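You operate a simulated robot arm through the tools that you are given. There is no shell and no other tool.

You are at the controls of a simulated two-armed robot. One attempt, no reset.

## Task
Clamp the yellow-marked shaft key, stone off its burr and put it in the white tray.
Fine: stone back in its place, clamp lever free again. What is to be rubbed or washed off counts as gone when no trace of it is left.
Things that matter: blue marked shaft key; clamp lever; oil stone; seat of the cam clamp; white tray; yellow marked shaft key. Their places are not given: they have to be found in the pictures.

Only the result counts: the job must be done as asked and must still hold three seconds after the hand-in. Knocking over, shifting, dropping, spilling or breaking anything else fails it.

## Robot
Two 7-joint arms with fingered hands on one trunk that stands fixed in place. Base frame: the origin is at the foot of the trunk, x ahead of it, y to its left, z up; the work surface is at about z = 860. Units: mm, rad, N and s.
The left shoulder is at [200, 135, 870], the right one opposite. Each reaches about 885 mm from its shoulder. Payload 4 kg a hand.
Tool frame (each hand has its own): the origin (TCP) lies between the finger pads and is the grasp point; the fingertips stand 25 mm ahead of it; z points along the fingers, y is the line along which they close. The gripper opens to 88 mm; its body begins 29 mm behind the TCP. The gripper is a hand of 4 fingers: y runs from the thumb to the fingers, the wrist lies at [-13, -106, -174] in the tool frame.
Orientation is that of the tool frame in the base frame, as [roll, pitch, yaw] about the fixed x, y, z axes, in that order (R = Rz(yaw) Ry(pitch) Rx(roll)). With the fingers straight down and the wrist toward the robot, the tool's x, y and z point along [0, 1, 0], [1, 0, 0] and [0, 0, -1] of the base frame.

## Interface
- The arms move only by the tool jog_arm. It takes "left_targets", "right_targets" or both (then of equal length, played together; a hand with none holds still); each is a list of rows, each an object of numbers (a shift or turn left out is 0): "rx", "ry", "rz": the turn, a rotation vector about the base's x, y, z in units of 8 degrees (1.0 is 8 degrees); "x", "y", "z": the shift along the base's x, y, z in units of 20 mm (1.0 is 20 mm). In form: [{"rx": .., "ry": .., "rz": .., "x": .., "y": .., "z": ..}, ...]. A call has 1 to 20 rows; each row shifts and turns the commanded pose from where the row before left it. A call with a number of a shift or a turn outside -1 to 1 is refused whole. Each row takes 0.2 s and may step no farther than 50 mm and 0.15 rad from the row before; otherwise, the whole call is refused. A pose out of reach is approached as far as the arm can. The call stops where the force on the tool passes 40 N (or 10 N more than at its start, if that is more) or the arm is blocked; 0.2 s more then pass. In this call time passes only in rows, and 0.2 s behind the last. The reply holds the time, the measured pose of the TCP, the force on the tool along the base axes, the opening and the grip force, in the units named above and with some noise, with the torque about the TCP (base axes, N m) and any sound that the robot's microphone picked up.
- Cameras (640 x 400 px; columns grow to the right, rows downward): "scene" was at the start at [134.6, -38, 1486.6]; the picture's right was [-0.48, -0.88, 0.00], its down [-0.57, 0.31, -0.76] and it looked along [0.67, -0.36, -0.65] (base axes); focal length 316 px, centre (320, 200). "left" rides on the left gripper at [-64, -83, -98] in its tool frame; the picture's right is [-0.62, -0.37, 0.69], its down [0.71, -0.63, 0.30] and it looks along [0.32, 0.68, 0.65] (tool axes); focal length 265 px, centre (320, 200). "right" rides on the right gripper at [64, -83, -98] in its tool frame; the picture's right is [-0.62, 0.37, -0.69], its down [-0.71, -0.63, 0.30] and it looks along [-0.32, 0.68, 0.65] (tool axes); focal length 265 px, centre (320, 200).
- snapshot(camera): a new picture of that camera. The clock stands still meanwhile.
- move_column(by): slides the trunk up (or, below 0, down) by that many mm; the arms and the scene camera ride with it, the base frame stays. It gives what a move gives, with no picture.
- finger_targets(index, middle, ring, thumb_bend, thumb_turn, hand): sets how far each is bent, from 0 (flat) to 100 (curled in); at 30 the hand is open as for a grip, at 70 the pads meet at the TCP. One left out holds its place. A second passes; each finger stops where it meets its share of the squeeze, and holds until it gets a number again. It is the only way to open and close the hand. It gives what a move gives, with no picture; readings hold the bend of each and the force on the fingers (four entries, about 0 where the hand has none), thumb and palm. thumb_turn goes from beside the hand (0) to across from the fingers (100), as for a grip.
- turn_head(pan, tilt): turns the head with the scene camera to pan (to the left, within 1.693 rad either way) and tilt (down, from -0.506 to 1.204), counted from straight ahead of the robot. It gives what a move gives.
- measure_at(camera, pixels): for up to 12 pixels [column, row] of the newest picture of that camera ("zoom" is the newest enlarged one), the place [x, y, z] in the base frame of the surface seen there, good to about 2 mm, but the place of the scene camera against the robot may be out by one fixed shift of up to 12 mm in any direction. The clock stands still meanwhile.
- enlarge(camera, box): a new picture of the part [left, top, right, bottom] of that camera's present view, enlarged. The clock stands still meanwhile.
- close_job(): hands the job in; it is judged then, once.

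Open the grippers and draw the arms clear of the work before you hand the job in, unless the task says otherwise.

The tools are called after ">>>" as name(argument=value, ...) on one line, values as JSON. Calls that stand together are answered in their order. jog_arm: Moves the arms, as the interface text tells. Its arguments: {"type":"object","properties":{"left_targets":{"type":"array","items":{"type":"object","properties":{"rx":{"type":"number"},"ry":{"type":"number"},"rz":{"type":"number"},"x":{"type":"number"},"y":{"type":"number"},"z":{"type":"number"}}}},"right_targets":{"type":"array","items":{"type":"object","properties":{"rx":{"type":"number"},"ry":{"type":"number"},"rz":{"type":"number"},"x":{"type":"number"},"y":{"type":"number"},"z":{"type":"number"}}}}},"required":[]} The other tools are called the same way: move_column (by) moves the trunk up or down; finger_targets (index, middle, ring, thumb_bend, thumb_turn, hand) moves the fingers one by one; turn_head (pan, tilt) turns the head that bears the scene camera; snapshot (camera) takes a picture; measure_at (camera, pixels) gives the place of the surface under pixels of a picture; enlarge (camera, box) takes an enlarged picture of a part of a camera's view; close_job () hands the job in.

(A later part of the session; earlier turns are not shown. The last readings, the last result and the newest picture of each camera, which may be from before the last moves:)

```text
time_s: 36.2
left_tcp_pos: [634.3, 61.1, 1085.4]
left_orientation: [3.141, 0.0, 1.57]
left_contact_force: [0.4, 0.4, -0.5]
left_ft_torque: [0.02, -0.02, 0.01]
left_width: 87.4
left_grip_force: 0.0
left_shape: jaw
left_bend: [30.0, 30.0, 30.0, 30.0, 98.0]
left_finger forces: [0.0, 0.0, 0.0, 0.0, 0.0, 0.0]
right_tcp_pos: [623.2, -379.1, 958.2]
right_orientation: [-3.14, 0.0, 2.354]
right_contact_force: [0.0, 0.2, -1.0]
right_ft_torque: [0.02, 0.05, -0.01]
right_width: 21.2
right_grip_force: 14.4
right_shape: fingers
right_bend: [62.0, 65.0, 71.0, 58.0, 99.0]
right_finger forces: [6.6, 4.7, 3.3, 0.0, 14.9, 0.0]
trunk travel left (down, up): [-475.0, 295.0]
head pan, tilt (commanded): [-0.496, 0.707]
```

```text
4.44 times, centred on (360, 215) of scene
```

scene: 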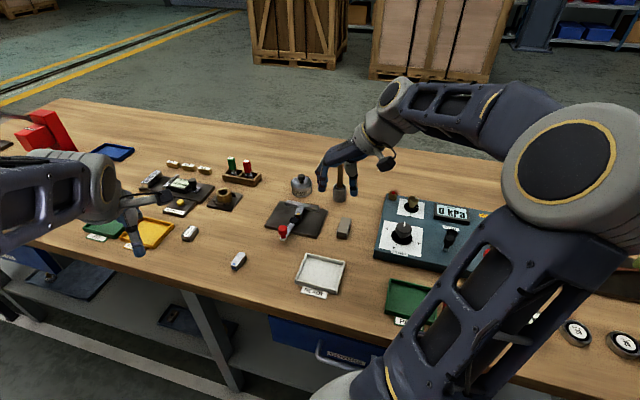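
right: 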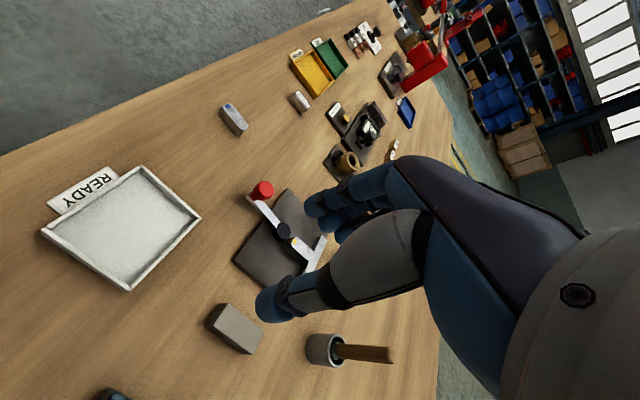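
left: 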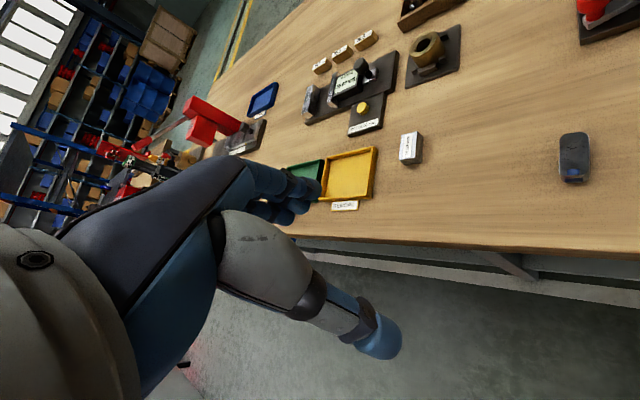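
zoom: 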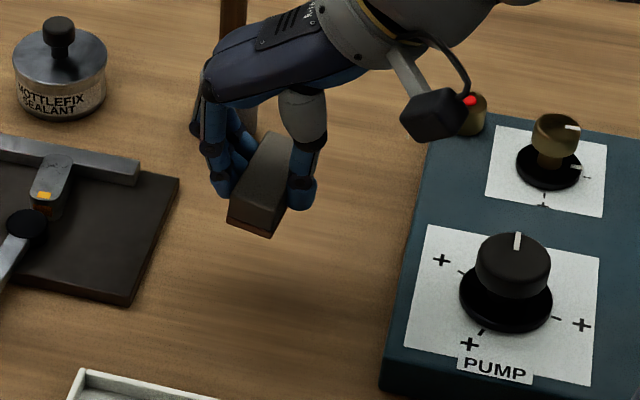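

The stone (its reddish layer is part of it) is lifted, bottom protruding below the fingertips, but slightly rotated in the grip. I measure its edges in the hand.

>>> enlarge(camera="right", box=[225, 200, 345, 335])

>>> measure_at(camera="zoom", pixels=[[245, 75], [285, 60], [310, 110], [340, 155], [360, 185], [135, 145], [200, 75], [160, 170], [395, 365], [430, 350], [370, 345], [345, 340]])

```text
2.96 times, centred on (285, 268) of right
```

zoom: 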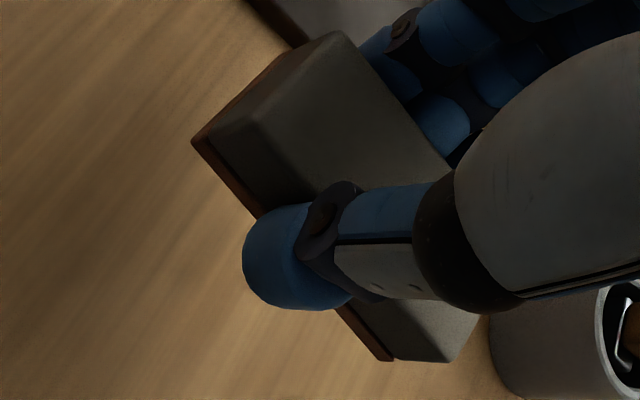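

```text
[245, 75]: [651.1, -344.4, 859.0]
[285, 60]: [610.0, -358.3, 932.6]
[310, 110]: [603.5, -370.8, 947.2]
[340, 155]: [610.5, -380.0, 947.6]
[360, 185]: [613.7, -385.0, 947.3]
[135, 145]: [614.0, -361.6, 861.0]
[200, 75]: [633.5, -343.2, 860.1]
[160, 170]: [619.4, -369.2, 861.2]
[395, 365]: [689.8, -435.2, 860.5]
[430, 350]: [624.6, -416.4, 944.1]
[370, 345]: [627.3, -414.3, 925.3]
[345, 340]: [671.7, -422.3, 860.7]
```

I sample the visible stone edges more precisely.

>>> measure_at(camera="zoom", pixels=[[348, 50], [370, 80], [395, 110], [420, 138], [440, 162], [335, 45], [250, 122], [258, 150], [388, 355], [200, 142], [445, 355], [300, 65]])

```text
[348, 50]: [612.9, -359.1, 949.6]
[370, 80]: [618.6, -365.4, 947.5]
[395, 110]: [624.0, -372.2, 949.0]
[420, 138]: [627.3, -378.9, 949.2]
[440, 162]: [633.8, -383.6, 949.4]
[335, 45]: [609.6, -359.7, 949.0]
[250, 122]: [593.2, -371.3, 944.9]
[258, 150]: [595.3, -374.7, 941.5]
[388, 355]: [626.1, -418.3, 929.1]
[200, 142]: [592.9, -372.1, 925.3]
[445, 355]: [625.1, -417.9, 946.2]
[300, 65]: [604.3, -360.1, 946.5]
```

The stone sits in the grip rotated ~−8°, centre offset about (−5,−11) mm from the TCP, bottom ~37 mm below the TCP. I turn +7.5° and carry it above the clamped key.

>>> jog_arm(right_targets=[{"z": 0.5}, {"z": 0.4}, {"x": 0.731, "y": 0.519, "rz": 0.117}, {"x": 0.731, "y": 0.519, "rz": 0.117}, {"x": 0.731, "y": 0.519, "rz": 0.117}, {"x": 0.731, "y": 0.519, "rz": 0.117}, {"x": 0.731, "y": 0.519, "rz": 0.117}, {"x": 0.731, "y": 0.519, "rz": 0.117}, {"x": 0.731, "y": 0.519, "rz": 0.117}, {"x": 0.731, "y": 0.519, "rz": 0.117}])

>>> snapshot(camera="right")

>>> enlarge(camera="scene", box=[250, 150, 370, 250])

```text
time_s: 38.4
left_tcp_pos: [635.6, 58.6, 1083.6]
left_orientation: [-3.141, 0.001, 1.572]
left_contact_force: [0.0, -0.6, 0.4]
left_ft_torque: [0.04, -0.01, 0.0]
left_width: 87.5
left_grip_force: 0.1
left_shape: jaw
left_bend: [30.0, 30.0, 30.0, 30.0, 98.0]
left_finger forces: [0.0, 0.1, 0.0, 0.1, 0.1, 0.1]
right_tcp_pos: [737.9, -294.1, 973.9]
right_orientation: [-3.14, -0.002, 2.484]
right_contact_force: [0.7, -0.3, -1.2]
right_ft_torque: [0.0, 0.01, 0.02]
right_width: 21.0
right_grip_force: 14.7
right_shape: fingers
right_bend: [62.0, 65.0, 71.0, 58.0, 99.0]
right_finger forces: [6.7, 4.7, 3.2, 0.0, 14.8, 0.1]
trunk travel left (down, up): [-475.0, 295.0]
head pan, tilt (commanded): [-0.496, 0.707]
```

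```text
taken
```

right: 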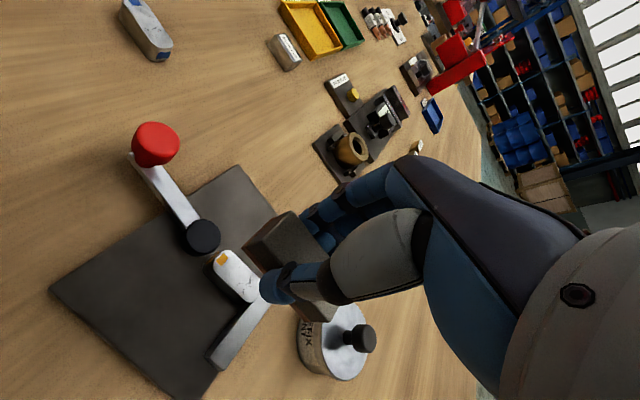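

```text
4.00 times, centred on (310, 200) of scene
```

zoom: 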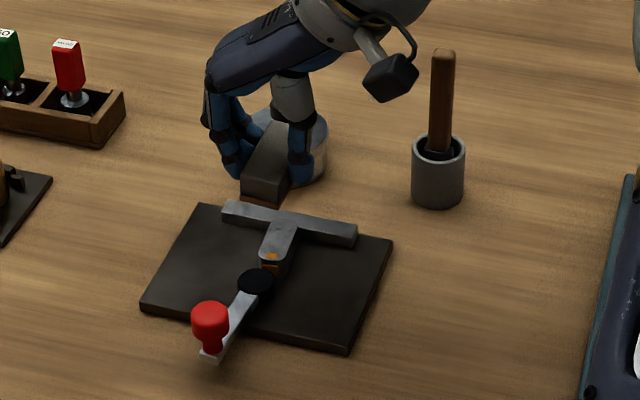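

The stone hangs above the key, roughly parallel to it. I measure stone and key edges in this view for the final alignment.

>>> enlarge(camera="right", box=[190, 200, 350, 330])

>>> measure_at(camera="zoom", pixels=[[388, 45], [405, 70], [425, 95], [445, 118], [270, 110], [300, 125], [280, 145], [230, 165], [412, 335], [460, 330], [130, 165], [180, 245]])

```text
3.08 times, centred on (270, 265) of right
```

zoom: 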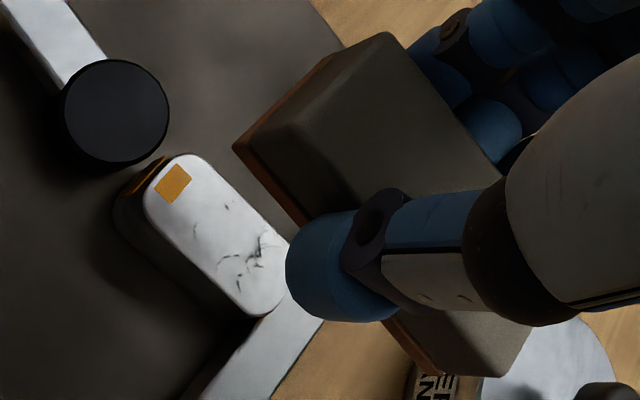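

```text
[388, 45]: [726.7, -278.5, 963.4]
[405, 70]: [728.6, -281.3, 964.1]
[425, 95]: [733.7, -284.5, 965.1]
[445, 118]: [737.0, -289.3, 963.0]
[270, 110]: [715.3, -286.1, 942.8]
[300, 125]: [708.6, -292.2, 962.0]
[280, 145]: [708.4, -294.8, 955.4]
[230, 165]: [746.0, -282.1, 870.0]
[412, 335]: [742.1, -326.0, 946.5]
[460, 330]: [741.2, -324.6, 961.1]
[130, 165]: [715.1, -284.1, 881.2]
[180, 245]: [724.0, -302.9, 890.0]
```

Stone spans n 707–763 and is centred over the key (u≈−305.7). I descend to a few millimetres above the key top.

>>> jog_arm(right_targets=[{"z": -0.8}, {"z": -0.8}, {"z": -0.4}, {"z": -0.2}])

>>> enlarge(camera="scene", box=[260, 170, 350, 245])

>>> enlarge(camera="right", box=[190, 200, 350, 330])

```text
time_s: 39.4
left_tcp_pos: [635.2, 60.9, 1084.2]
left_orientation: [-3.141, 0.0, 1.572]
left_contact_force: [-0.8, 0.0, -0.6]
left_ft_torque: [0.02, 0.02, -0.01]
left_width: 87.3
left_grip_force: 0.1
left_shape: jaw
left_bend: [30.0, 30.0, 30.0, 30.0, 98.0]
left_finger forces: [0.0, 0.1, 0.1, 0.0, 0.1, 0.0]
right_tcp_pos: [740.4, -293.2, 929.2]
right_orientation: [-3.141, 0.0, 2.485]
right_contact_force: [1.2, 0.0, -1.2]
right_ft_torque: [-0.03, 0.01, -0.05]
right_width: 21.3
right_grip_force: 14.3
right_shape: fingers
right_bend: [62.0, 65.0, 71.0, 58.0, 99.0]
right_finger forces: [6.7, 4.8, 3.3, 0.0, 14.7, 0.1]
trunk travel left (down, up): [-475.0, 295.0]
head pan, tilt (commanded): [-0.496, 0.707]
```

```text
5.33 times, centred on (305, 208) of scene
```

zoom: 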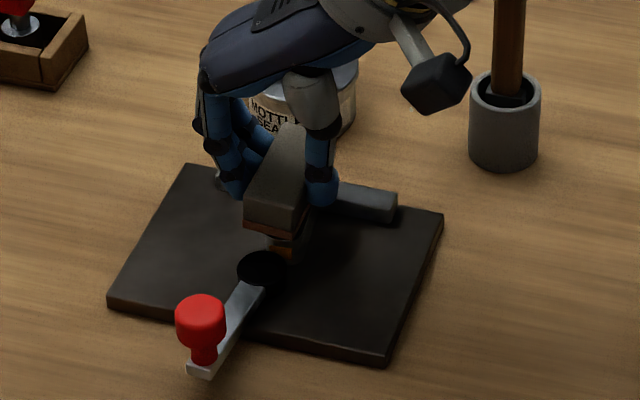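

```text
3.08 times, centred on (270, 265) of right
```

zoom: 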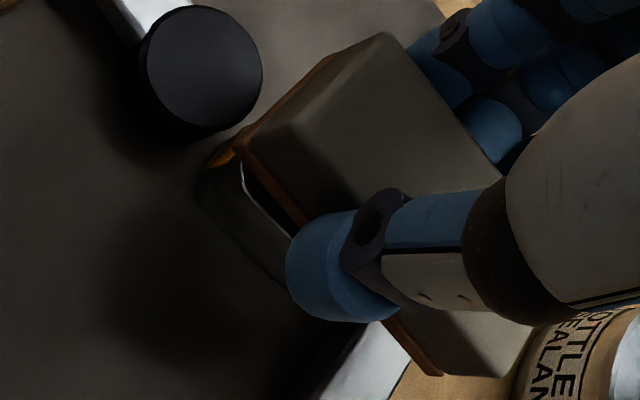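

A few millimetres remain. I lower in 1.5 mm steps until the force shows contact.

>>> jog_arm(right_targets=[{"z": -0.1}, {"z": -0.075}, {"z": -0.075}])

```text
time_s: 40.2
left_tcp_pos: [634.6, 60.5, 1084.3]
left_orientation: [3.141, -0.001, 1.57]
left_contact_force: [0.3, 0.1, -0.5]
left_ft_torque: [0.03, 0.0, 0.0]
left_width: 87.5
left_grip_force: 0.0
left_shape: jaw
left_bend: [30.0, 30.0, 30.0, 30.0, 98.0]
left_finger forces: [0.0, 0.0, 0.0, 0.0, 0.0, 0.0]
right_tcp_pos: [739.0, -293.4, 924.8]
right_orientation: [3.142, 0.001, 2.483]
right_contact_force: [0.3, -0.1, -0.7]
right_ft_torque: [0.03, 0.0, 0.02]
right_width: 21.5
right_grip_force: 15.2
right_shape: fingers
right_bend: [62.0, 65.0, 71.0, 58.0, 99.0]
right_finger forces: [6.8, 4.7, 3.2, 0.0, 14.7, 0.0]
trunk travel left (down, up): [-475.0, 295.0]
head pan, tilt (commanded): [-0.496, 0.707]
```

No contact yet at TCP z≈925; I continue down by 1 mm steps.

>>> jog_arm(right_targets=[{"z": -0.05}, {"z": -0.05}])

```text
time_s: 40.8
left_tcp_pos: [633.4, 61.0, 1084.1]
left_orientation: [3.141, -0.001, 1.571]
left_contact_force: [-0.8, 0.3, -0.3]
left_ft_torque: [0.01, -0.01, 0.01]
left_width: 87.7
left_grip_force: 0.1
left_shape: jaw
left_bend: [30.0, 30.0, 30.0, 30.0, 98.0]
left_finger forces: [0.0, 0.0, 0.0, 0.0, 0.0, 0.1]
right_tcp_pos: [739.7, -293.5, 923.5]
right_orientation: [-3.141, -0.001, 2.483]
right_contact_force: [-0.5, -0.3, -0.4]
right_ft_torque: [0.01, 0.07, 0.01]
right_width: 21.3
right_grip_force: 14.4
right_shape: fingers
right_bend: [62.0, 65.0, 71.0, 58.0, 99.0]
right_finger forces: [6.8, 4.6, 3.1, 0.0, 14.8, 0.0]
trunk travel left (down, up): [-475.0, 295.0]
head pan, tilt (commanded): [-0.496, 0.707]
```

Still nearly no reaction (−0.4 N). Two more millimetres down.

>>> jog_arm(right_targets=[{"z": -0.05}, {"z": -0.05}])

>>> enlarge(camera="right", box=[220, 220, 320, 300])

```text
time_s: 41.4
left_tcp_pos: [634.1, 59.3, 1086.3]
left_orientation: [3.141, 0.0, 1.57]
left_contact_force: [-0.3, 0.1, 0.3]
left_ft_torque: [0.0, 0.03, -0.04]
left_width: 87.5
left_grip_force: 0.1
left_shape: jaw
left_bend: [30.0, 30.0, 30.0, 30.0, 98.0]
left_finger forces: [0.0, 0.1, 0.0, 0.0, 0.1, 0.0]
right_tcp_pos: [740.2, -291.7, 921.9]
right_orientation: [-3.141, 0.002, 2.484]
right_contact_force: [-0.2, -1.2, 8.8]
right_ft_torque: [-0.1, 0.2, 0.02]
right_width: 20.8
right_grip_force: 14.9
right_shape: fingers
right_bend: [62.0, 66.0, 71.0, 58.0, 99.0]
right_finger forces: [7.0, 4.7, 3.2, 0.0, 14.5, 0.0]
trunk travel left (down, up): [-475.0, 295.0]
head pan, tilt (commanded): [-0.496, 0.707]
```

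```text
5.00 times, centred on (270, 260) of right
```

zoom: 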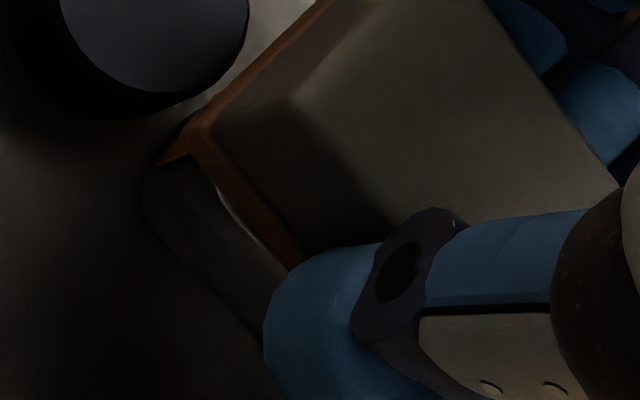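

Contact established: +9.5 N on the key top. I make a first short stroke pair along the key's length and check that key and stone stay in place.

>>> jog_arm(right_targets=[{"x": -0.177, "y": 0.177}, {"x": -0.177, "y": 0.177}, {"x": 0.177, "y": -0.177}, {"x": 0.177, "y": -0.177}, {"x": 0.177, "y": -0.177}])

>>> enlarge(camera="right", box=[190, 200, 350, 330])

>>> enlarge(camera="scene", box=[260, 170, 350, 245])

```text
time_s: 42.6
left_tcp_pos: [634.5, 59.5, 1085.4]
left_orientation: [-3.141, 0.0, 1.572]
left_contact_force: [-0.6, -0.6, 0.5]
left_ft_torque: [0.01, 0.0, 0.01]
left_width: 87.6
left_grip_force: 0.1
left_shape: jaw
left_bend: [30.0, 30.0, 30.0, 30.0, 98.0]
left_finger forces: [0.1, 0.0, 0.1, 0.0, 0.1, 0.1]
right_tcp_pos: [742.4, -297.6, 921.4]
right_orientation: [-3.139, 0.0, 2.485]
right_contact_force: [-1.7, 2.0, 7.8]
right_ft_torque: [-0.05, 0.16, -0.04]
right_width: 21.3
right_grip_force: 13.5
right_shape: fingers
right_bend: [71.0, 66.0, 71.0, 59.0, 98.0]
right_finger forces: [7.7, 4.2, 2.0, 0.0, 13.8, 0.1]
trunk travel left (down, up): [-475.0, 295.0]
head pan, tilt (commanded): [-0.496, 0.707]
```

```text
3.08 times, centred on (270, 265) of right
```

zoom: 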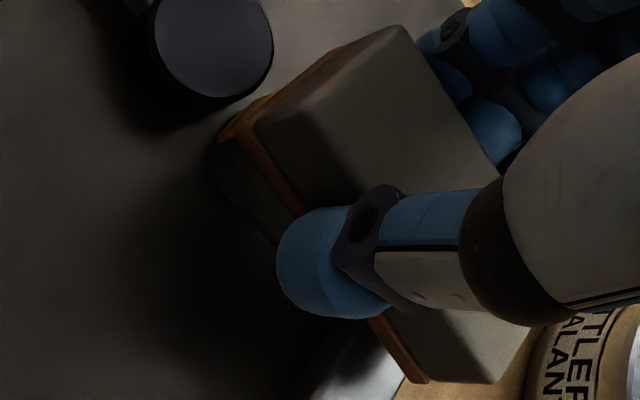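

```text
5.33 times, centred on (305, 208) of scene
```

zoom: 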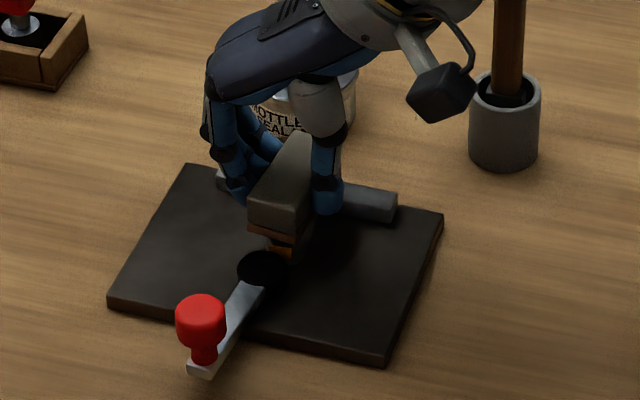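

Contact is stable (~9 N) but the index finger's bend changed (62→71), so the stone turned slightly in the grip. I measure how it sits now.

>>> measure_at(camera="right", pixels=[[297, 210], [303, 219], [310, 228], [318, 240], [324, 248], [262, 240], [268, 252], [246, 243], [309, 323], [325, 323], [290, 312], [285, 215]])

```text
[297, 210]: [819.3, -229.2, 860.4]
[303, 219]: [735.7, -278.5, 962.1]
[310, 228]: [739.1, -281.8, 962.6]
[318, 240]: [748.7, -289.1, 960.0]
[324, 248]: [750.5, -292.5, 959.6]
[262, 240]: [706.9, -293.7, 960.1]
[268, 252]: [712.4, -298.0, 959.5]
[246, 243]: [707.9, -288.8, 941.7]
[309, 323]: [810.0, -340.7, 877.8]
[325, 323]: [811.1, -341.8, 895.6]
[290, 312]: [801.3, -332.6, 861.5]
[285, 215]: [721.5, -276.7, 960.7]
```

Those were from the older full snapshot; I take a fresh zoom of the right view and measure on it.

>>> enlarge(camera="right", box=[190, 200, 350, 330])

>>> measure_at(camera="zoom", pixels=[[405, 45], [425, 75], [445, 103], [470, 135], [490, 160], [262, 125], [380, 45], [225, 130], [300, 200], [428, 378], [485, 375], [265, 160]])

```text
3.08 times, centred on (270, 265) of right
```

zoom: 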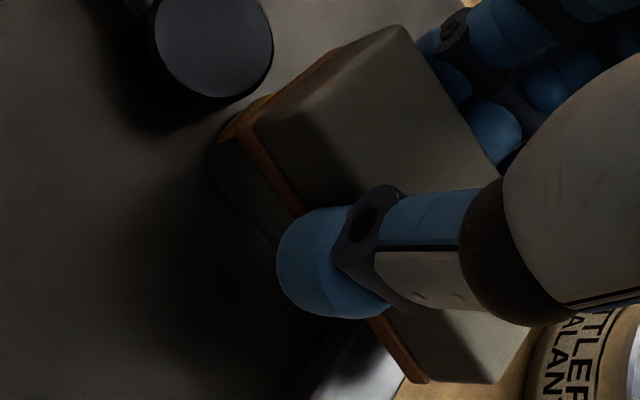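

```text
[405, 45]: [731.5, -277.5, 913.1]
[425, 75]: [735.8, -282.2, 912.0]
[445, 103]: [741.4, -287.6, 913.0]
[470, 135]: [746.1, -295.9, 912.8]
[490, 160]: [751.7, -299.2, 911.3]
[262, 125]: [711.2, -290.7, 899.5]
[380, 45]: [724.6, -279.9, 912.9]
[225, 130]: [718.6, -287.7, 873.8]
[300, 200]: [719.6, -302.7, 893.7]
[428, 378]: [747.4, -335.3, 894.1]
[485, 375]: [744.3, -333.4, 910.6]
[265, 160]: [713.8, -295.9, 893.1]
```

The stone shifted only ~3 mm and ~5° in the hand; it still covers the whole key top. I ease the pressure slightly and do a series of back-and-forth strokes of 18 mm.

>>> jog_arm(right_targets=[{"z": 0.02, "x": -0.212, "y": 0.212}, {"x": -0.212, "y": 0.212}, {"x": 0.212, "y": -0.212}, {"x": 0.212, "y": -0.212}, {"x": 0.212, "y": -0.212}, {"x": -0.212, "y": 0.212}, {"x": -0.212, "y": 0.212}, {"x": -0.212, "y": 0.212}, {"x": 0.212, "y": -0.212}, {"x": 0.212, "y": -0.212}, {"x": 0.212, "y": -0.212}, {"x": -0.212, "y": 0.212}, {"x": -0.212, "y": 0.212}, {"x": -0.212, "y": 0.212}, {"x": 0.212, "y": -0.212}, {"x": 0.212, "y": -0.212}])

>>> enlarge(camera="right", box=[190, 200, 350, 330])

```text
time_s: 46.0
left_tcp_pos: [633.7, 59.4, 1085.0]
left_orientation: [-3.141, -0.001, 1.572]
left_contact_force: [1.0, -0.3, -0.4]
left_ft_torque: [-0.02, -0.05, 0.03]
left_width: 87.5
left_grip_force: 0.1
left_shape: jaw
left_bend: [30.0, 30.0, 30.0, 30.0, 98.0]
left_finger forces: [0.0, 0.0, 0.0, 0.1, 0.1, 0.0]
right_tcp_pos: [742.8, -297.0, 922.3]
right_orientation: [-3.141, 0.001, 2.485]
right_contact_force: [-1.0, 1.0, 3.3]
right_ft_torque: [-0.04, 0.08, -0.01]
right_width: 21.3
right_grip_force: 14.2
right_shape: fingers
right_bend: [71.0, 66.0, 71.0, 58.0, 99.0]
right_finger forces: [7.0, 4.4, 2.6, 0.1, 14.2, 0.0]
trunk travel left (down, up): [-475.0, 295.0]
head pan, tilt (commanded): [-0.496, 0.707]
```

```text
3.08 times, centred on (270, 265) of right
```

zoom: 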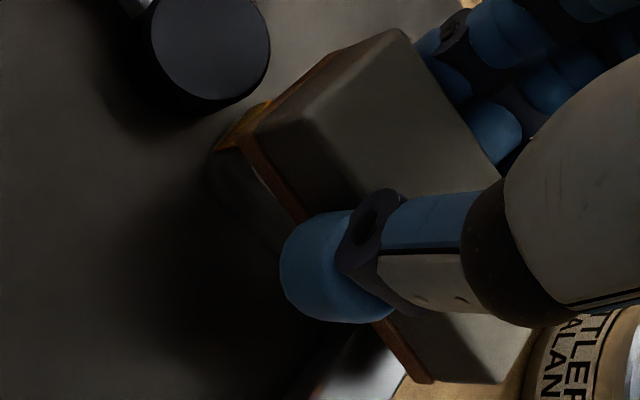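

Stable at ~4.5 N with no slip. I lift the stone 50 mm to look at the burr.

>>> jog_arm(right_targets=[{"z": 0.5}, {"z": 1.0}, {"z": 1.0}])

>>> enlarge(camera="right", box=[190, 230, 290, 310])

>>> enlarge(camera="scene", box=[280, 190, 340, 235])

```text
time_s: 46.8
left_tcp_pos: [634.6, 59.3, 1083.9]
left_orientation: [3.141, -0.001, 1.57]
left_contact_force: [-0.4, 1.1, -0.9]
left_ft_torque: [-0.03, 0.03, 0.0]
left_width: 87.6
left_grip_force: 0.1
left_shape: jaw
left_bend: [30.0, 30.0, 30.0, 30.0, 98.0]
left_finger forces: [0.0, 0.0, 0.0, 0.0, 0.0, 0.0]
right_tcp_pos: [742.1, -296.4, 971.7]
right_orientation: [-3.141, 0.0, 2.483]
right_contact_force: [0.8, 0.2, -0.6]
right_ft_torque: [0.04, -0.04, -0.03]
right_width: 21.2
right_grip_force: 14.4
right_shape: fingers
right_bend: [71.0, 66.0, 71.0, 58.0, 99.0]
right_finger forces: [6.9, 4.6, 2.9, 0.0, 14.3, 0.1]
trunk travel left (down, up): [-475.0, 295.0]
head pan, tilt (commanded): [-0.496, 0.707]
```

```text
5.00 times, centred on (240, 270) of right
```

zoom: 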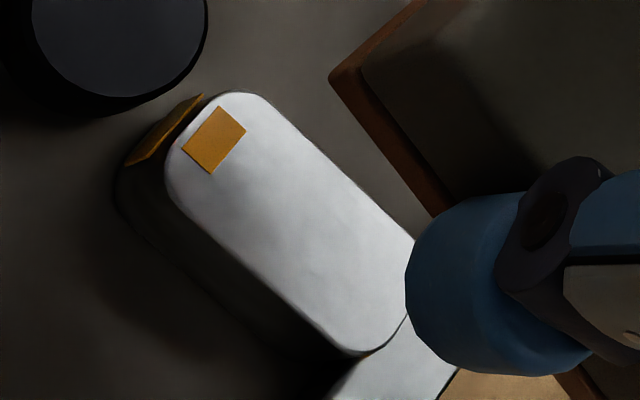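

```text
8.89 times, centred on (310, 212) of scene
```

zoom: 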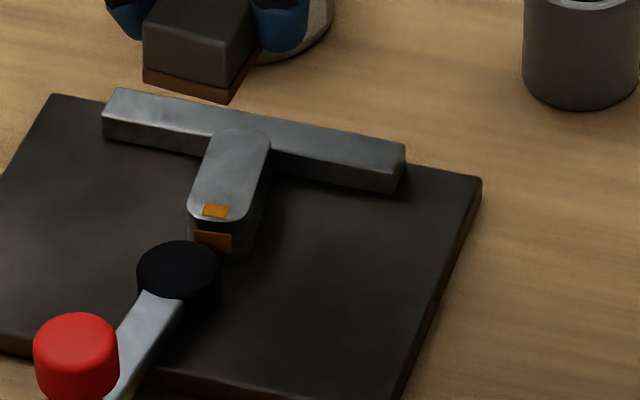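

The burr marks have vanished from the key's top in both views. Before putting the stone back I measure exactly how it sits in the hand.

>>> enlarge(camera="right", box=[230, 200, 370, 340])

>>> measure_at(camera="zoom", pixels=[[320, 45], [345, 75], [370, 110], [395, 142], [415, 168], [290, 60], [175, 155], [140, 150], [270, 28], [345, 375], [405, 375], [200, 190]])

```text
2.86 times, centred on (300, 270) of right
```

zoom: 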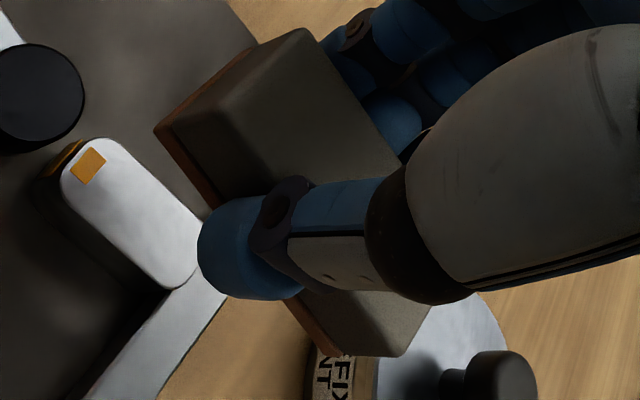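

```text
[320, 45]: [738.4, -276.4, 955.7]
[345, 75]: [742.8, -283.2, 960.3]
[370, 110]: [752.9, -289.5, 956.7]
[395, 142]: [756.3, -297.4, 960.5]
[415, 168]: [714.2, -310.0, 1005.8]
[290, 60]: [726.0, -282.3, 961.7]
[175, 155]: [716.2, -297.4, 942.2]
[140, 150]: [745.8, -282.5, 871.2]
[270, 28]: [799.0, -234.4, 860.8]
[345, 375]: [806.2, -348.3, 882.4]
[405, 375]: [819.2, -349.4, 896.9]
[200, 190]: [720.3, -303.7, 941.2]
```

I sample the actual corners of the held stone.

>>> measure_at(camera="zoom", pixels=[[303, 38], [312, 42], [225, 108], [218, 118], [162, 132], [252, 58], [330, 348], [400, 350], [395, 345], [335, 340], [380, 130], [330, 60]])

```text
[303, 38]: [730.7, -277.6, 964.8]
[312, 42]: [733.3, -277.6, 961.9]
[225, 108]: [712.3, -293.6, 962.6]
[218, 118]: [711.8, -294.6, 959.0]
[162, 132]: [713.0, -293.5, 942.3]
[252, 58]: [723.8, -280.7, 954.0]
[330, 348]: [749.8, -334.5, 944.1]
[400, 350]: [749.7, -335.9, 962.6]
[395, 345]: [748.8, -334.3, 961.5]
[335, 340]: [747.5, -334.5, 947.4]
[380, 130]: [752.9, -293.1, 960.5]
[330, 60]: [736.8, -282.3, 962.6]
```

Held stone: axis ≈−47°, centre offset ≈(−3,−9) mm from the TCP. I raise it, carry it back over its place ([628,-381]) with a +2° turn, and use that moment to view the key.

>>> jog_arm(right_targets=[{"z": 0.9}, {"x": -0.706, "y": -0.467, "rz": 0.03}, {"x": -0.706, "y": -0.467, "rz": 0.03}, {"x": -0.706, "y": -0.467, "rz": 0.03}, {"x": -0.706, "y": -0.467, "rz": 0.03}, {"x": -0.706, "y": -0.467, "rz": 0.03}, {"x": -0.706, "y": -0.467, "rz": 0.03}, {"x": -0.706, "y": -0.467, "rz": 0.03}, {"x": -0.706, "y": -0.467, "rz": 0.03}])

>>> enlarge(camera="scene", box=[270, 190, 350, 245])

>>> snapshot(camera="right")

>>> enlarge(camera="right", box=[220, 190, 370, 350])

```text
time_s: 48.8
left_tcp_pos: [635.2, 60.1, 1084.2]
left_orientation: [-3.142, 0.0, 1.572]
left_contact_force: [0.0, 0.0, 0.7]
left_ft_torque: [-0.01, 0.02, 0.0]
left_width: 87.6
left_grip_force: 0.1
left_shape: jaw
left_bend: [30.0, 30.0, 30.0, 30.0, 98.0]
left_finger forces: [0.1, 0.1, 0.0, 0.0, 0.1, 0.0]
right_tcp_pos: [628.4, -372.1, 990.5]
right_orientation: [3.141, -0.001, 2.519]
right_contact_force: [-0.3, 0.2, -0.1]
right_ft_torque: [0.0, 0.01, 0.01]
right_width: 21.2
right_grip_force: 14.2
right_shape: fingers
right_bend: [71.0, 66.0, 71.0, 58.0, 99.0]
right_finger forces: [6.9, 4.5, 2.7, 0.1, 14.2, 0.0]
trunk travel left (down, up): [-475.0, 295.0]
head pan, tilt (commanded): [-0.496, 0.707]
```

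```text
7.27 times, centred on (310, 218) of scene
```

zoom: 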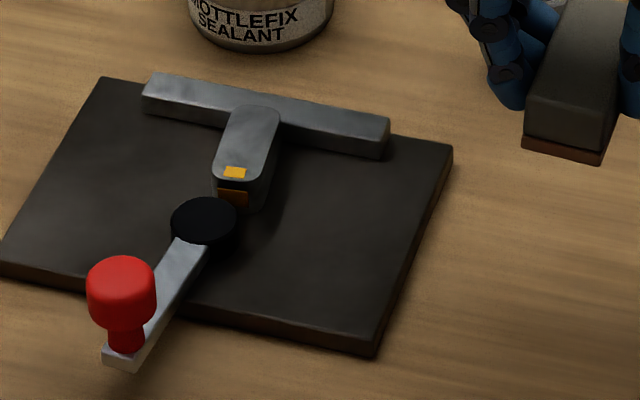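

```text
taken
```

right: 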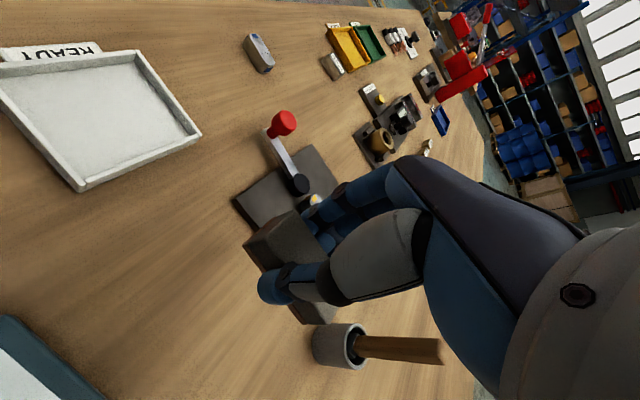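

```text
2.50 times, centred on (295, 270) of right
```

zoom: 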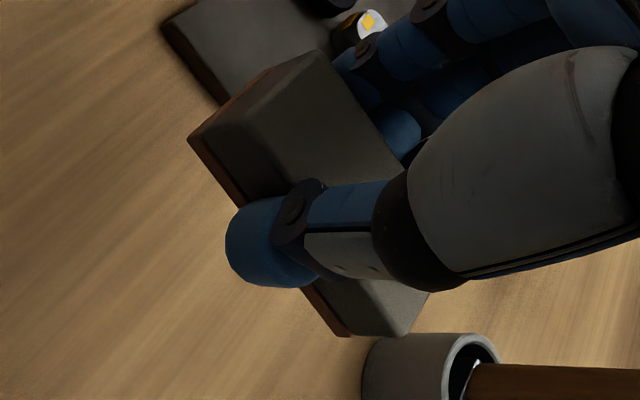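

The key's top looks clean. I verify the stone's current position over its place by its corners.

>>> measure_at(camera="zoom", pixels=[[313, 60], [320, 65], [250, 125], [245, 132], [194, 140], [342, 330], [403, 332], [340, 95], [365, 125], [385, 155], [395, 325], [265, 80]])

```text
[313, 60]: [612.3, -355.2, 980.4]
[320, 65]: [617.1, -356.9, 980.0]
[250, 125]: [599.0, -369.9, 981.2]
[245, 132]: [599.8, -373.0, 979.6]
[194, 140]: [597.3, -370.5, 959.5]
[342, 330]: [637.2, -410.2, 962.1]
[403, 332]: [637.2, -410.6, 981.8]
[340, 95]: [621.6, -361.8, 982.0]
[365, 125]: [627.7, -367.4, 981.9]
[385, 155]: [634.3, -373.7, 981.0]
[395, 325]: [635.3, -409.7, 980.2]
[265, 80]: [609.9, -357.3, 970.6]
```

The stone's corners match the original ones within 1–3 mm. I lower it to about 4 mm above the table.

>>> jog_arm(right_targets=[{"z": -0.9}, {"z": -0.9}, {"z": -0.9}, {"z": -0.9}, {"z": -0.6}, {"z": -0.3}])

>>> jog_arm(right_targets=[{"z": -0.06}, {"z": -0.05}])

```text
time_s: 50.2
left_tcp_pos: [633.8, 60.3, 1084.8]
left_orientation: [-3.141, 0.0, 1.571]
left_contact_force: [0.3, -0.2, -0.5]
left_ft_torque: [0.0, -0.02, -0.02]
left_width: 87.5
left_grip_force: 0.1
left_shape: jaw
left_bend: [30.0, 30.0, 30.0, 30.0, 98.0]
left_finger forces: [0.1, 0.0, 0.1, 0.0, 0.1, 0.0]
right_tcp_pos: [629.7, -370.4, 903.1]
right_orientation: [3.142, 0.0, 2.517]
right_contact_force: [-0.7, 0.4, -0.7]
right_ft_torque: [0.03, 0.03, -0.03]
right_width: 21.5
right_grip_force: 14.2
right_shape: fingers
right_bend: [71.0, 66.0, 71.0, 58.0, 99.0]
right_finger forces: [6.9, 4.6, 2.7, 0.0, 14.1, 0.0]
trunk travel left (down, up): [-475.0, 295.0]
head pan, tilt (commanded): [-0.496, 0.707]
```

```text
time_s: 50.8
left_tcp_pos: [634.3, 58.9, 1084.7]
left_orientation: [-3.141, 0.0, 1.572]
left_contact_force: [0.1, -0.9, -0.5]
left_ft_torque: [-0.01, -0.03, -0.01]
left_width: 87.7
left_grip_force: 0.0
left_shape: jaw
left_bend: [30.0, 30.0, 30.0, 30.0, 98.0]
left_finger forces: [0.1, 0.0, 0.0, 0.1, 0.0, 0.0]
right_tcp_pos: [629.2, -372.0, 898.4]
right_orientation: [3.141, 0.001, 2.518]
right_contact_force: [-0.2, 0.6, -0.5]
right_ft_torque: [0.04, -0.01, -0.03]
right_width: 21.3
right_grip_force: 14.6
right_shape: fingers
right_bend: [71.0, 66.0, 71.0, 58.0, 99.0]
right_finger forces: [6.9, 4.6, 2.6, 0.0, 14.2, 0.0]
trunk travel left (down, up): [-475.0, 295.0]
head pan, tilt (commanded): [-0.496, 0.707]
```

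Not yet touching (TCP z≈898.4). I step down further by 1 mm increments.

>>> jog_arm(right_targets=[{"z": -0.06}, {"z": -0.05}])

```text
time_s: 51.4
left_tcp_pos: [634.5, 60.4, 1084.4]
left_orientation: [3.141, -0.001, 1.571]
left_contact_force: [0.0, 0.2, 0.2]
left_ft_torque: [-0.03, 0.02, -0.01]
left_width: 87.7
left_grip_force: 0.0
left_shape: jaw
left_bend: [30.0, 30.0, 30.0, 30.0, 98.0]
left_finger forces: [0.0, 0.0, 0.0, 0.0, 0.0, 0.1]
right_tcp_pos: [629.8, -371.2, 895.5]
right_orientation: [3.14, -0.001, 2.519]
right_contact_force: [0.1, 0.7, -0.8]
right_ft_torque: [0.0, 0.0, 0.02]
right_width: 21.4
right_grip_force: 13.9
right_shape: fingers
right_bend: [71.0, 66.0, 71.0, 58.0, 99.0]
right_finger forces: [6.9, 4.5, 2.8, 0.1, 14.2, 0.1]
trunk travel left (down, up): [-475.0, 295.0]
head pan, tilt (commanded): [-0.496, 0.707]
```

Still free. Two more 1 mm steps.

>>> jog_arm(right_targets=[{"z": -0.05}, {"z": -0.05}])

```text
time_s: 52.0
left_tcp_pos: [634.6, 59.8, 1084.9]
left_orientation: [3.141, -0.002, 1.571]
left_contact_force: [-0.2, -0.5, 0.6]
left_ft_torque: [0.01, -0.01, 0.04]
left_width: 87.4
left_grip_force: 0.0
left_shape: jaw
left_bend: [30.0, 30.0, 30.0, 30.0, 98.0]
left_finger forces: [0.1, 0.1, 0.1, 0.0, 0.1, 0.0]
right_tcp_pos: [630.3, -371.2, 893.5]
right_orientation: [-3.141, 0.001, 2.519]
right_contact_force: [0.7, -0.5, 0.9]
right_ft_torque: [0.01, 0.03, 0.0]
right_width: 21.2
right_grip_force: 14.1
right_shape: fingers
right_bend: [71.0, 66.0, 71.0, 58.0, 99.0]
right_finger forces: [7.0, 4.7, 2.8, 0.0, 13.8, 0.1]
trunk travel left (down, up): [-475.0, 295.0]
head pan, tilt (commanded): [-0.496, 0.707]
```

Force z turned positive (+0.9 N): the stone stands on the table. I open the hand to release it.

>>> finger_targets(hand="right", index=48, middle=48, ring=48, thumb_bend=44)

>>> enlarge(camera="right", box=[220, 190, 370, 350])

>>> enlarge(camera="scene", box=[300, 180, 400, 255])

```text
time_s: 53.0
left_tcp_pos: [633.8, 60.8, 1084.1]
left_orientation: [3.141, 0.001, 1.57]
left_contact_force: [-0.7, 0.3, -0.1]
left_ft_torque: [0.03, 0.0, 0.04]
left_width: 87.7
left_grip_force: 0.0
left_shape: jaw
left_bend: [30.0, 30.0, 30.0, 30.0, 98.0]
left_finger forces: [0.1, 0.0, 0.1, 0.1, 0.1, 0.0]
right_tcp_pos: [629.4, -371.6, 894.4]
right_orientation: [3.141, 0.001, 2.517]
right_contact_force: [-0.5, -0.2, 0.4]
right_ft_torque: [-0.01, 0.0, 0.02]
right_width: 49.8
right_grip_force: 0.1
right_shape: fingers
right_bend: [48.0, 48.0, 48.0, 44.0, 99.0]
right_finger forces: [0.1, 0.0, 0.1, 0.0, 0.0, 0.0]
trunk travel left (down, up): [-475.0, 295.0]
head pan, tilt (commanded): [-0.496, 0.707]
```

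```text
2.50 times, centred on (295, 270) of right
```

zoom: 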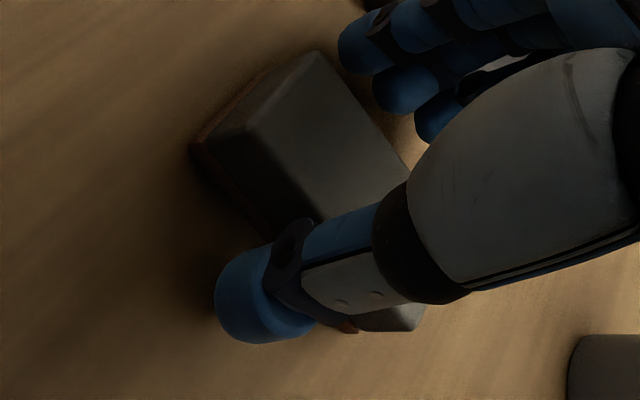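

```text
5.33 times, centred on (350, 218) of scene
```

zoom: 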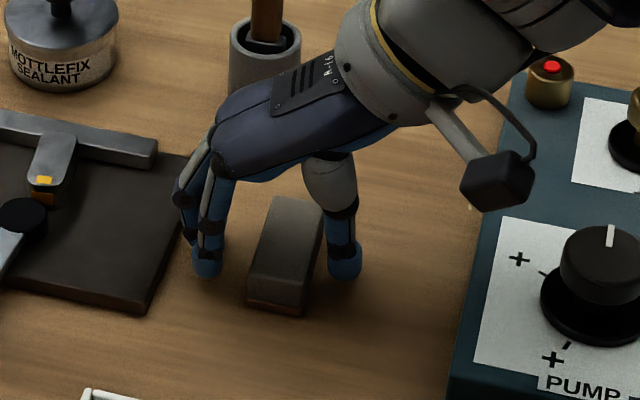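

The stone is back down and free of the fingers. I raise the hand straight up and check its place.

>>> jog_arm(right_targets=[{"z": 0.4}, {"z": 0.8}, {"z": 1.0}, {"z": 1.0}, {"z": 1.0}, {"z": 1.0}])

>>> enlarge(camera="right", box=[190, 190, 350, 350])

>>> measure_at(camera="zoom", pixels=[[160, 150], [200, 190], [240, 230], [100, 200], [140, 240], [180, 280], [150, 200], [200, 240], [120, 160], [250, 260], [220, 300], [90, 180]])

```text
time_s: 54.4
left_tcp_pos: [634.4, 59.9, 1084.5]
left_orientation: [-3.141, 0.0, 1.57]
left_contact_force: [0.0, 0.3, 0.0]
left_ft_torque: [0.01, -0.02, 0.0]
left_width: 87.5
left_grip_force: 0.0
left_shape: jaw
left_bend: [30.0, 30.0, 30.0, 30.0, 98.0]
left_finger forces: [0.0, 0.0, 0.0, 0.1, 0.0, 0.0]
right_tcp_pos: [629.1, -368.9, 997.3]
right_orientation: [3.141, 0.0, 2.519]
right_contact_force: [0.1, 0.9, -0.3]
right_ft_torque: [0.0, 0.03, 0.02]
right_width: 50.0
right_grip_force: 0.1
right_shape: fingers
right_bend: [48.0, 48.0, 48.0, 44.0, 99.0]
right_finger forces: [0.0, 0.1, 0.1, 0.0, 0.0, 0.0]
trunk travel left (down, up): [-475.0, 295.0]
head pan, tilt (commanded): [-0.496, 0.707]
```

```text
2.50 times, centred on (270, 270) of right
```

zoom: 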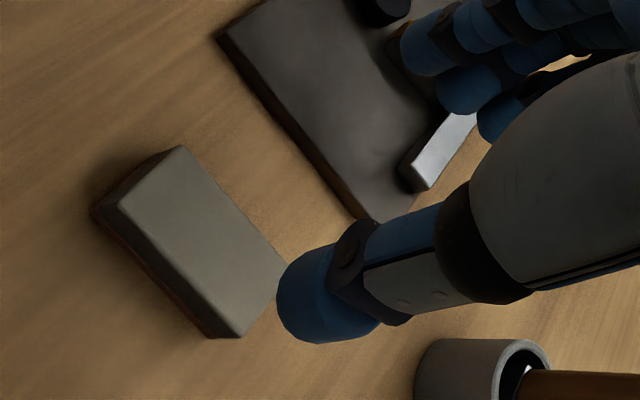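

```text
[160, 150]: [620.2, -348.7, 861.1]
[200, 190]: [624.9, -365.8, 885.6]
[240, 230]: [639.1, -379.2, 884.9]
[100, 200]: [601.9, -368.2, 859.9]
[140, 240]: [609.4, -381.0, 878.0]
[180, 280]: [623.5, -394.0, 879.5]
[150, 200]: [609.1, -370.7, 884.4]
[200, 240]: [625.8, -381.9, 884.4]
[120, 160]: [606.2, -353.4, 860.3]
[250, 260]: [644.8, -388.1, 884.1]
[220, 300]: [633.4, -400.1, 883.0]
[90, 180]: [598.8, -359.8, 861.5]
```

The stone stands free; I check its top corners against the original.

>>> measure_at(camera="zoom", pixels=[[180, 152], [278, 262], [240, 328], [125, 205], [230, 208], [183, 268], [152, 178], [260, 297]])

>>> snapshot(camera="scene")

```text
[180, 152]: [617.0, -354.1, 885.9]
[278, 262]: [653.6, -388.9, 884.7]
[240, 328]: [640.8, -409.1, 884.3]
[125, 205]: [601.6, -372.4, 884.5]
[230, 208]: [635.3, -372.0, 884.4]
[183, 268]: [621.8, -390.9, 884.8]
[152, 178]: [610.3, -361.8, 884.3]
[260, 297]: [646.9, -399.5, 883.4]
```

```text
taken
```

scene: 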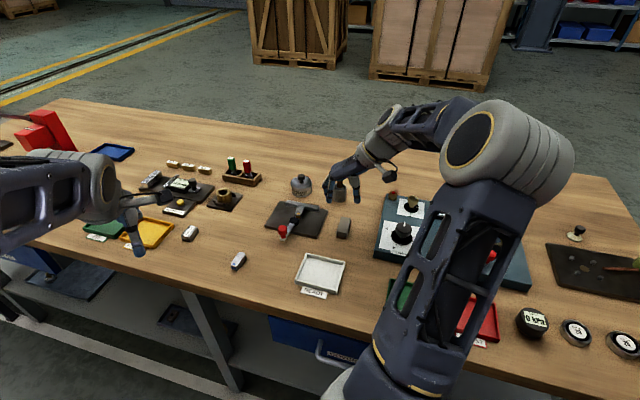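

Stone matches its original corners within ~2 mm. Next I move over the lever knob (about [657,-230]) with the present hand heading to release the clamp, and inspect the key from there.

>>> jog_arm(right_targets=[{"x": 0.156, "y": 0.881}, {"x": 0.156, "y": 0.881}, {"x": 0.156, "y": 0.881}, {"x": 0.156, "y": 0.881}, {"x": 0.156, "y": 0.881}, {"x": 0.156, "y": 0.881}, {"x": 0.156, "y": 0.881}, {"x": 0.156, "y": 0.881}])

>>> snapshot(camera="right")

>>> enlarge(camera="right", box=[190, 220, 350, 400])

```text
time_s: 56.2
left_tcp_pos: [633.1, 60.3, 1084.2]
left_orientation: [3.141, -0.001, 1.569]
left_contact_force: [0.9, 0.3, -0.4]
left_ft_torque: [0.0, 0.01, -0.03]
left_width: 87.5
left_grip_force: 0.0
left_shape: jaw
left_bend: [30.0, 30.0, 30.0, 30.0, 98.0]
left_finger forces: [0.0, 0.0, 0.1, 0.0, 0.0, 0.1]
right_tcp_pos: [653.9, -231.4, 998.4]
right_orientation: [-3.142, 0.0, 2.518]
right_contact_force: [0.0, -0.6, -0.3]
right_ft_torque: [-0.01, -0.02, 0.01]
right_width: 49.5
right_grip_force: 0.0
right_shape: fingers
right_bend: [48.0, 48.0, 48.0, 44.0, 99.0]
right_finger forces: [0.1, 0.1, 0.0, 0.0, 0.1, 0.1]
trunk travel left (down, up): [-475.0, 295.0]
head pan, tilt (commanded): [-0.496, 0.707]
```

```text
taken
```

right: 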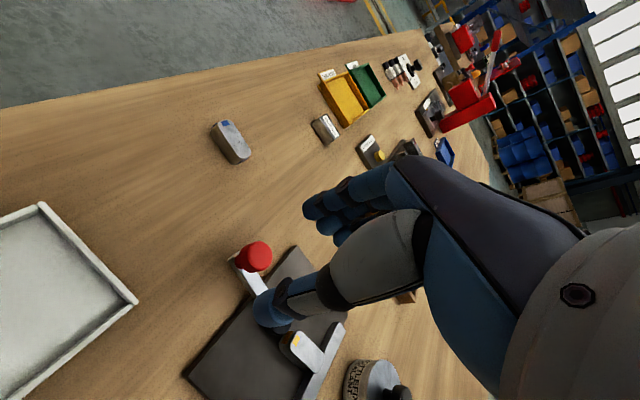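

```text
2.22 times, centred on (270, 310) of right
```

zoom: 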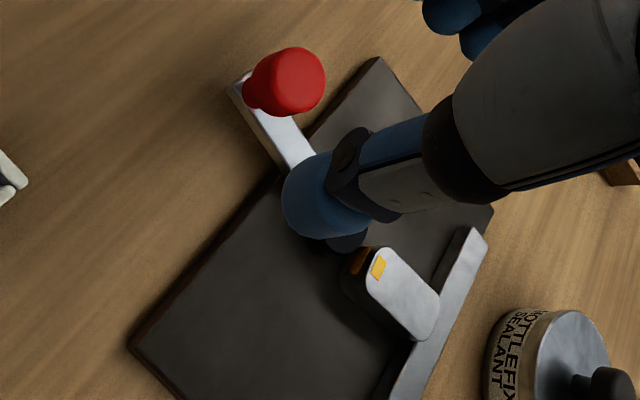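

I take a close-up of the key top at (312,352) to be sure no burr trace remains, and measure the knob at (257,256).

>>> enlarge(camera="right", box=[280, 320, 340, 375])

>>> measure_at(camera="right", pixels=[[255, 250], [245, 256], [268, 255], [257, 266], [258, 257], [262, 245], [250, 265], [290, 325], [245, 285], [275, 305], [240, 262], [300, 352]])

```text
7.27 times, centred on (310, 348) of right
```

zoom: 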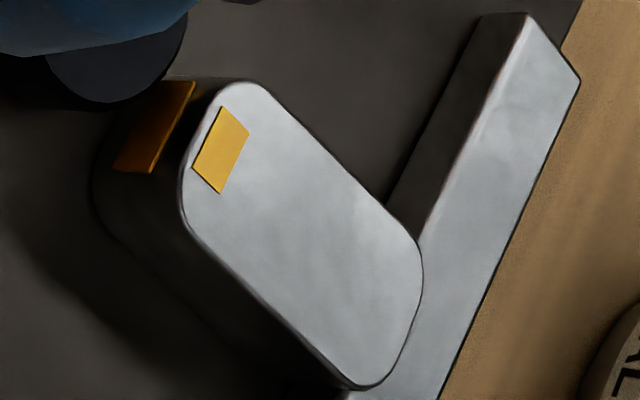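

```text
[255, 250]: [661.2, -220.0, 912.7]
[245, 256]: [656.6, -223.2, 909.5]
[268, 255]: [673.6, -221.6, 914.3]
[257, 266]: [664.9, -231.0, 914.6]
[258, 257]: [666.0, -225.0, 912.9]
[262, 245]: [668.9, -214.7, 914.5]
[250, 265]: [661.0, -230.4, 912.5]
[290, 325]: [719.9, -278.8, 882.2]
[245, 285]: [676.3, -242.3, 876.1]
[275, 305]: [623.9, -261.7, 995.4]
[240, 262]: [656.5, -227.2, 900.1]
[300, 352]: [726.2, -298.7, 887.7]
```

The key top is clean, no trace left. The knob is now at ≈[666,-223] (lever at ~131°). I centre on it, turn −12°, and check before descending.

>>> jog_arm(right_targets=[{"x": 0.26, "y": 0.195, "rz": -0.75}, {"x": 0.26, "y": 0.195, "rz": -0.75}, {"z": -0.8}, {"z": -0.8}])

>>> enlarge(camera="right", box=[210, 180, 370, 340])

>>> measure_at(camera="zoom", pixels=[[210, 170], [190, 180], [240, 175], [215, 200], [215, 150], [150, 200], [205, 185], [225, 185]])

```text
time_s: 57.2
left_tcp_pos: [635.4, 59.7, 1084.2]
left_orientation: [3.14, 0.0, 1.57]
left_contact_force: [0.7, -0.8, -0.8]
left_ft_torque: [0.01, 0.02, -0.03]
left_width: 87.6
left_grip_force: 0.2
left_shape: jaw
left_bend: [30.0, 30.0, 30.0, 30.0, 98.0]
left_finger forces: [0.0, 0.0, 0.0, 0.0, 0.1, 0.0]
right_tcp_pos: [662.7, -225.4, 967.1]
right_orientation: [-3.14, 0.001, 2.307]
right_contact_force: [0.6, 0.2, 0.0]
right_ft_torque: [-0.02, -0.02, 0.01]
right_width: 49.8
right_grip_force: 0.0
right_shape: fingers
right_bend: [48.0, 48.0, 48.0, 44.0, 99.0]
right_finger forces: [0.0, 0.0, 0.1, 0.0, 0.0, 0.1]
trunk travel left (down, up): [-475.0, 295.0]
head pan, tilt (commanded): [-0.496, 0.707]
```

```text
2.50 times, centred on (290, 260) of right
```

zoom: 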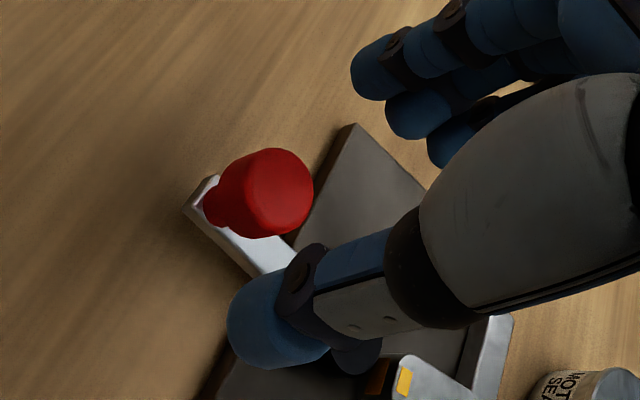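

```text
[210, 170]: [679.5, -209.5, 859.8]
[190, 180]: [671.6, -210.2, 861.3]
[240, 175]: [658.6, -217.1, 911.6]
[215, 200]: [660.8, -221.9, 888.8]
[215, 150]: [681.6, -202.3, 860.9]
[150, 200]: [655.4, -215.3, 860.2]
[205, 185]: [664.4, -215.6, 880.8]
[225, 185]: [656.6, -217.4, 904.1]
```

The knob lies under the TCP within ~3 mm. I descend to TCP z≈915 around it.

>>> jog_arm(right_targets=[{"z": -0.9}, {"z": -0.8}, {"z": -0.6}, {"z": -0.25}])

>>> enlarge(camera="right", box=[210, 180, 370, 340])

```text
time_s: 58.2
left_tcp_pos: [634.4, 59.8, 1083.8]
left_orientation: [-3.141, 0.0, 1.571]
left_contact_force: [-0.1, -0.1, -0.5]
left_ft_torque: [-0.01, -0.01, 0.01]
left_width: 87.7
left_grip_force: 0.1
left_shape: jaw
left_bend: [30.0, 30.0, 30.0, 30.0, 98.0]
left_finger forces: [0.0, 0.0, 0.0, 0.0, 0.0, 0.0]
right_tcp_pos: [664.6, -222.9, 914.0]
right_orientation: [-3.14, 0.0, 2.311]
right_contact_force: [0.9, 0.1, -0.4]
right_ft_torque: [0.01, 0.01, -0.03]
right_width: 50.0
right_grip_force: 0.0
right_shape: fingers
right_bend: [48.0, 48.0, 48.0, 44.0, 99.0]
right_finger forces: [0.1, 0.0, 0.1, 0.0, 0.1, 0.0]
trunk travel left (down, up): [-475.0, 295.0]
head pan, tilt (commanded): [-0.496, 0.707]
```

```text
2.50 times, centred on (290, 260) of right
```

zoom: 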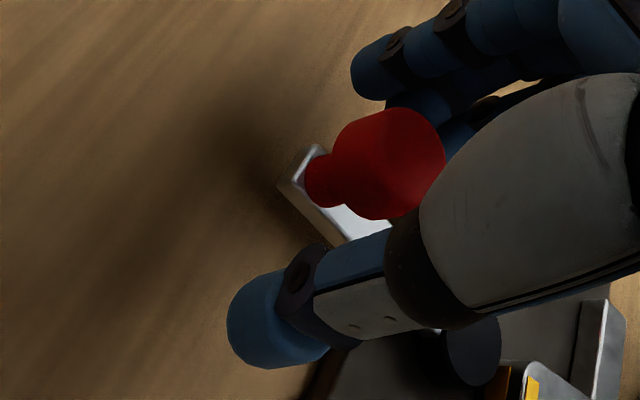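

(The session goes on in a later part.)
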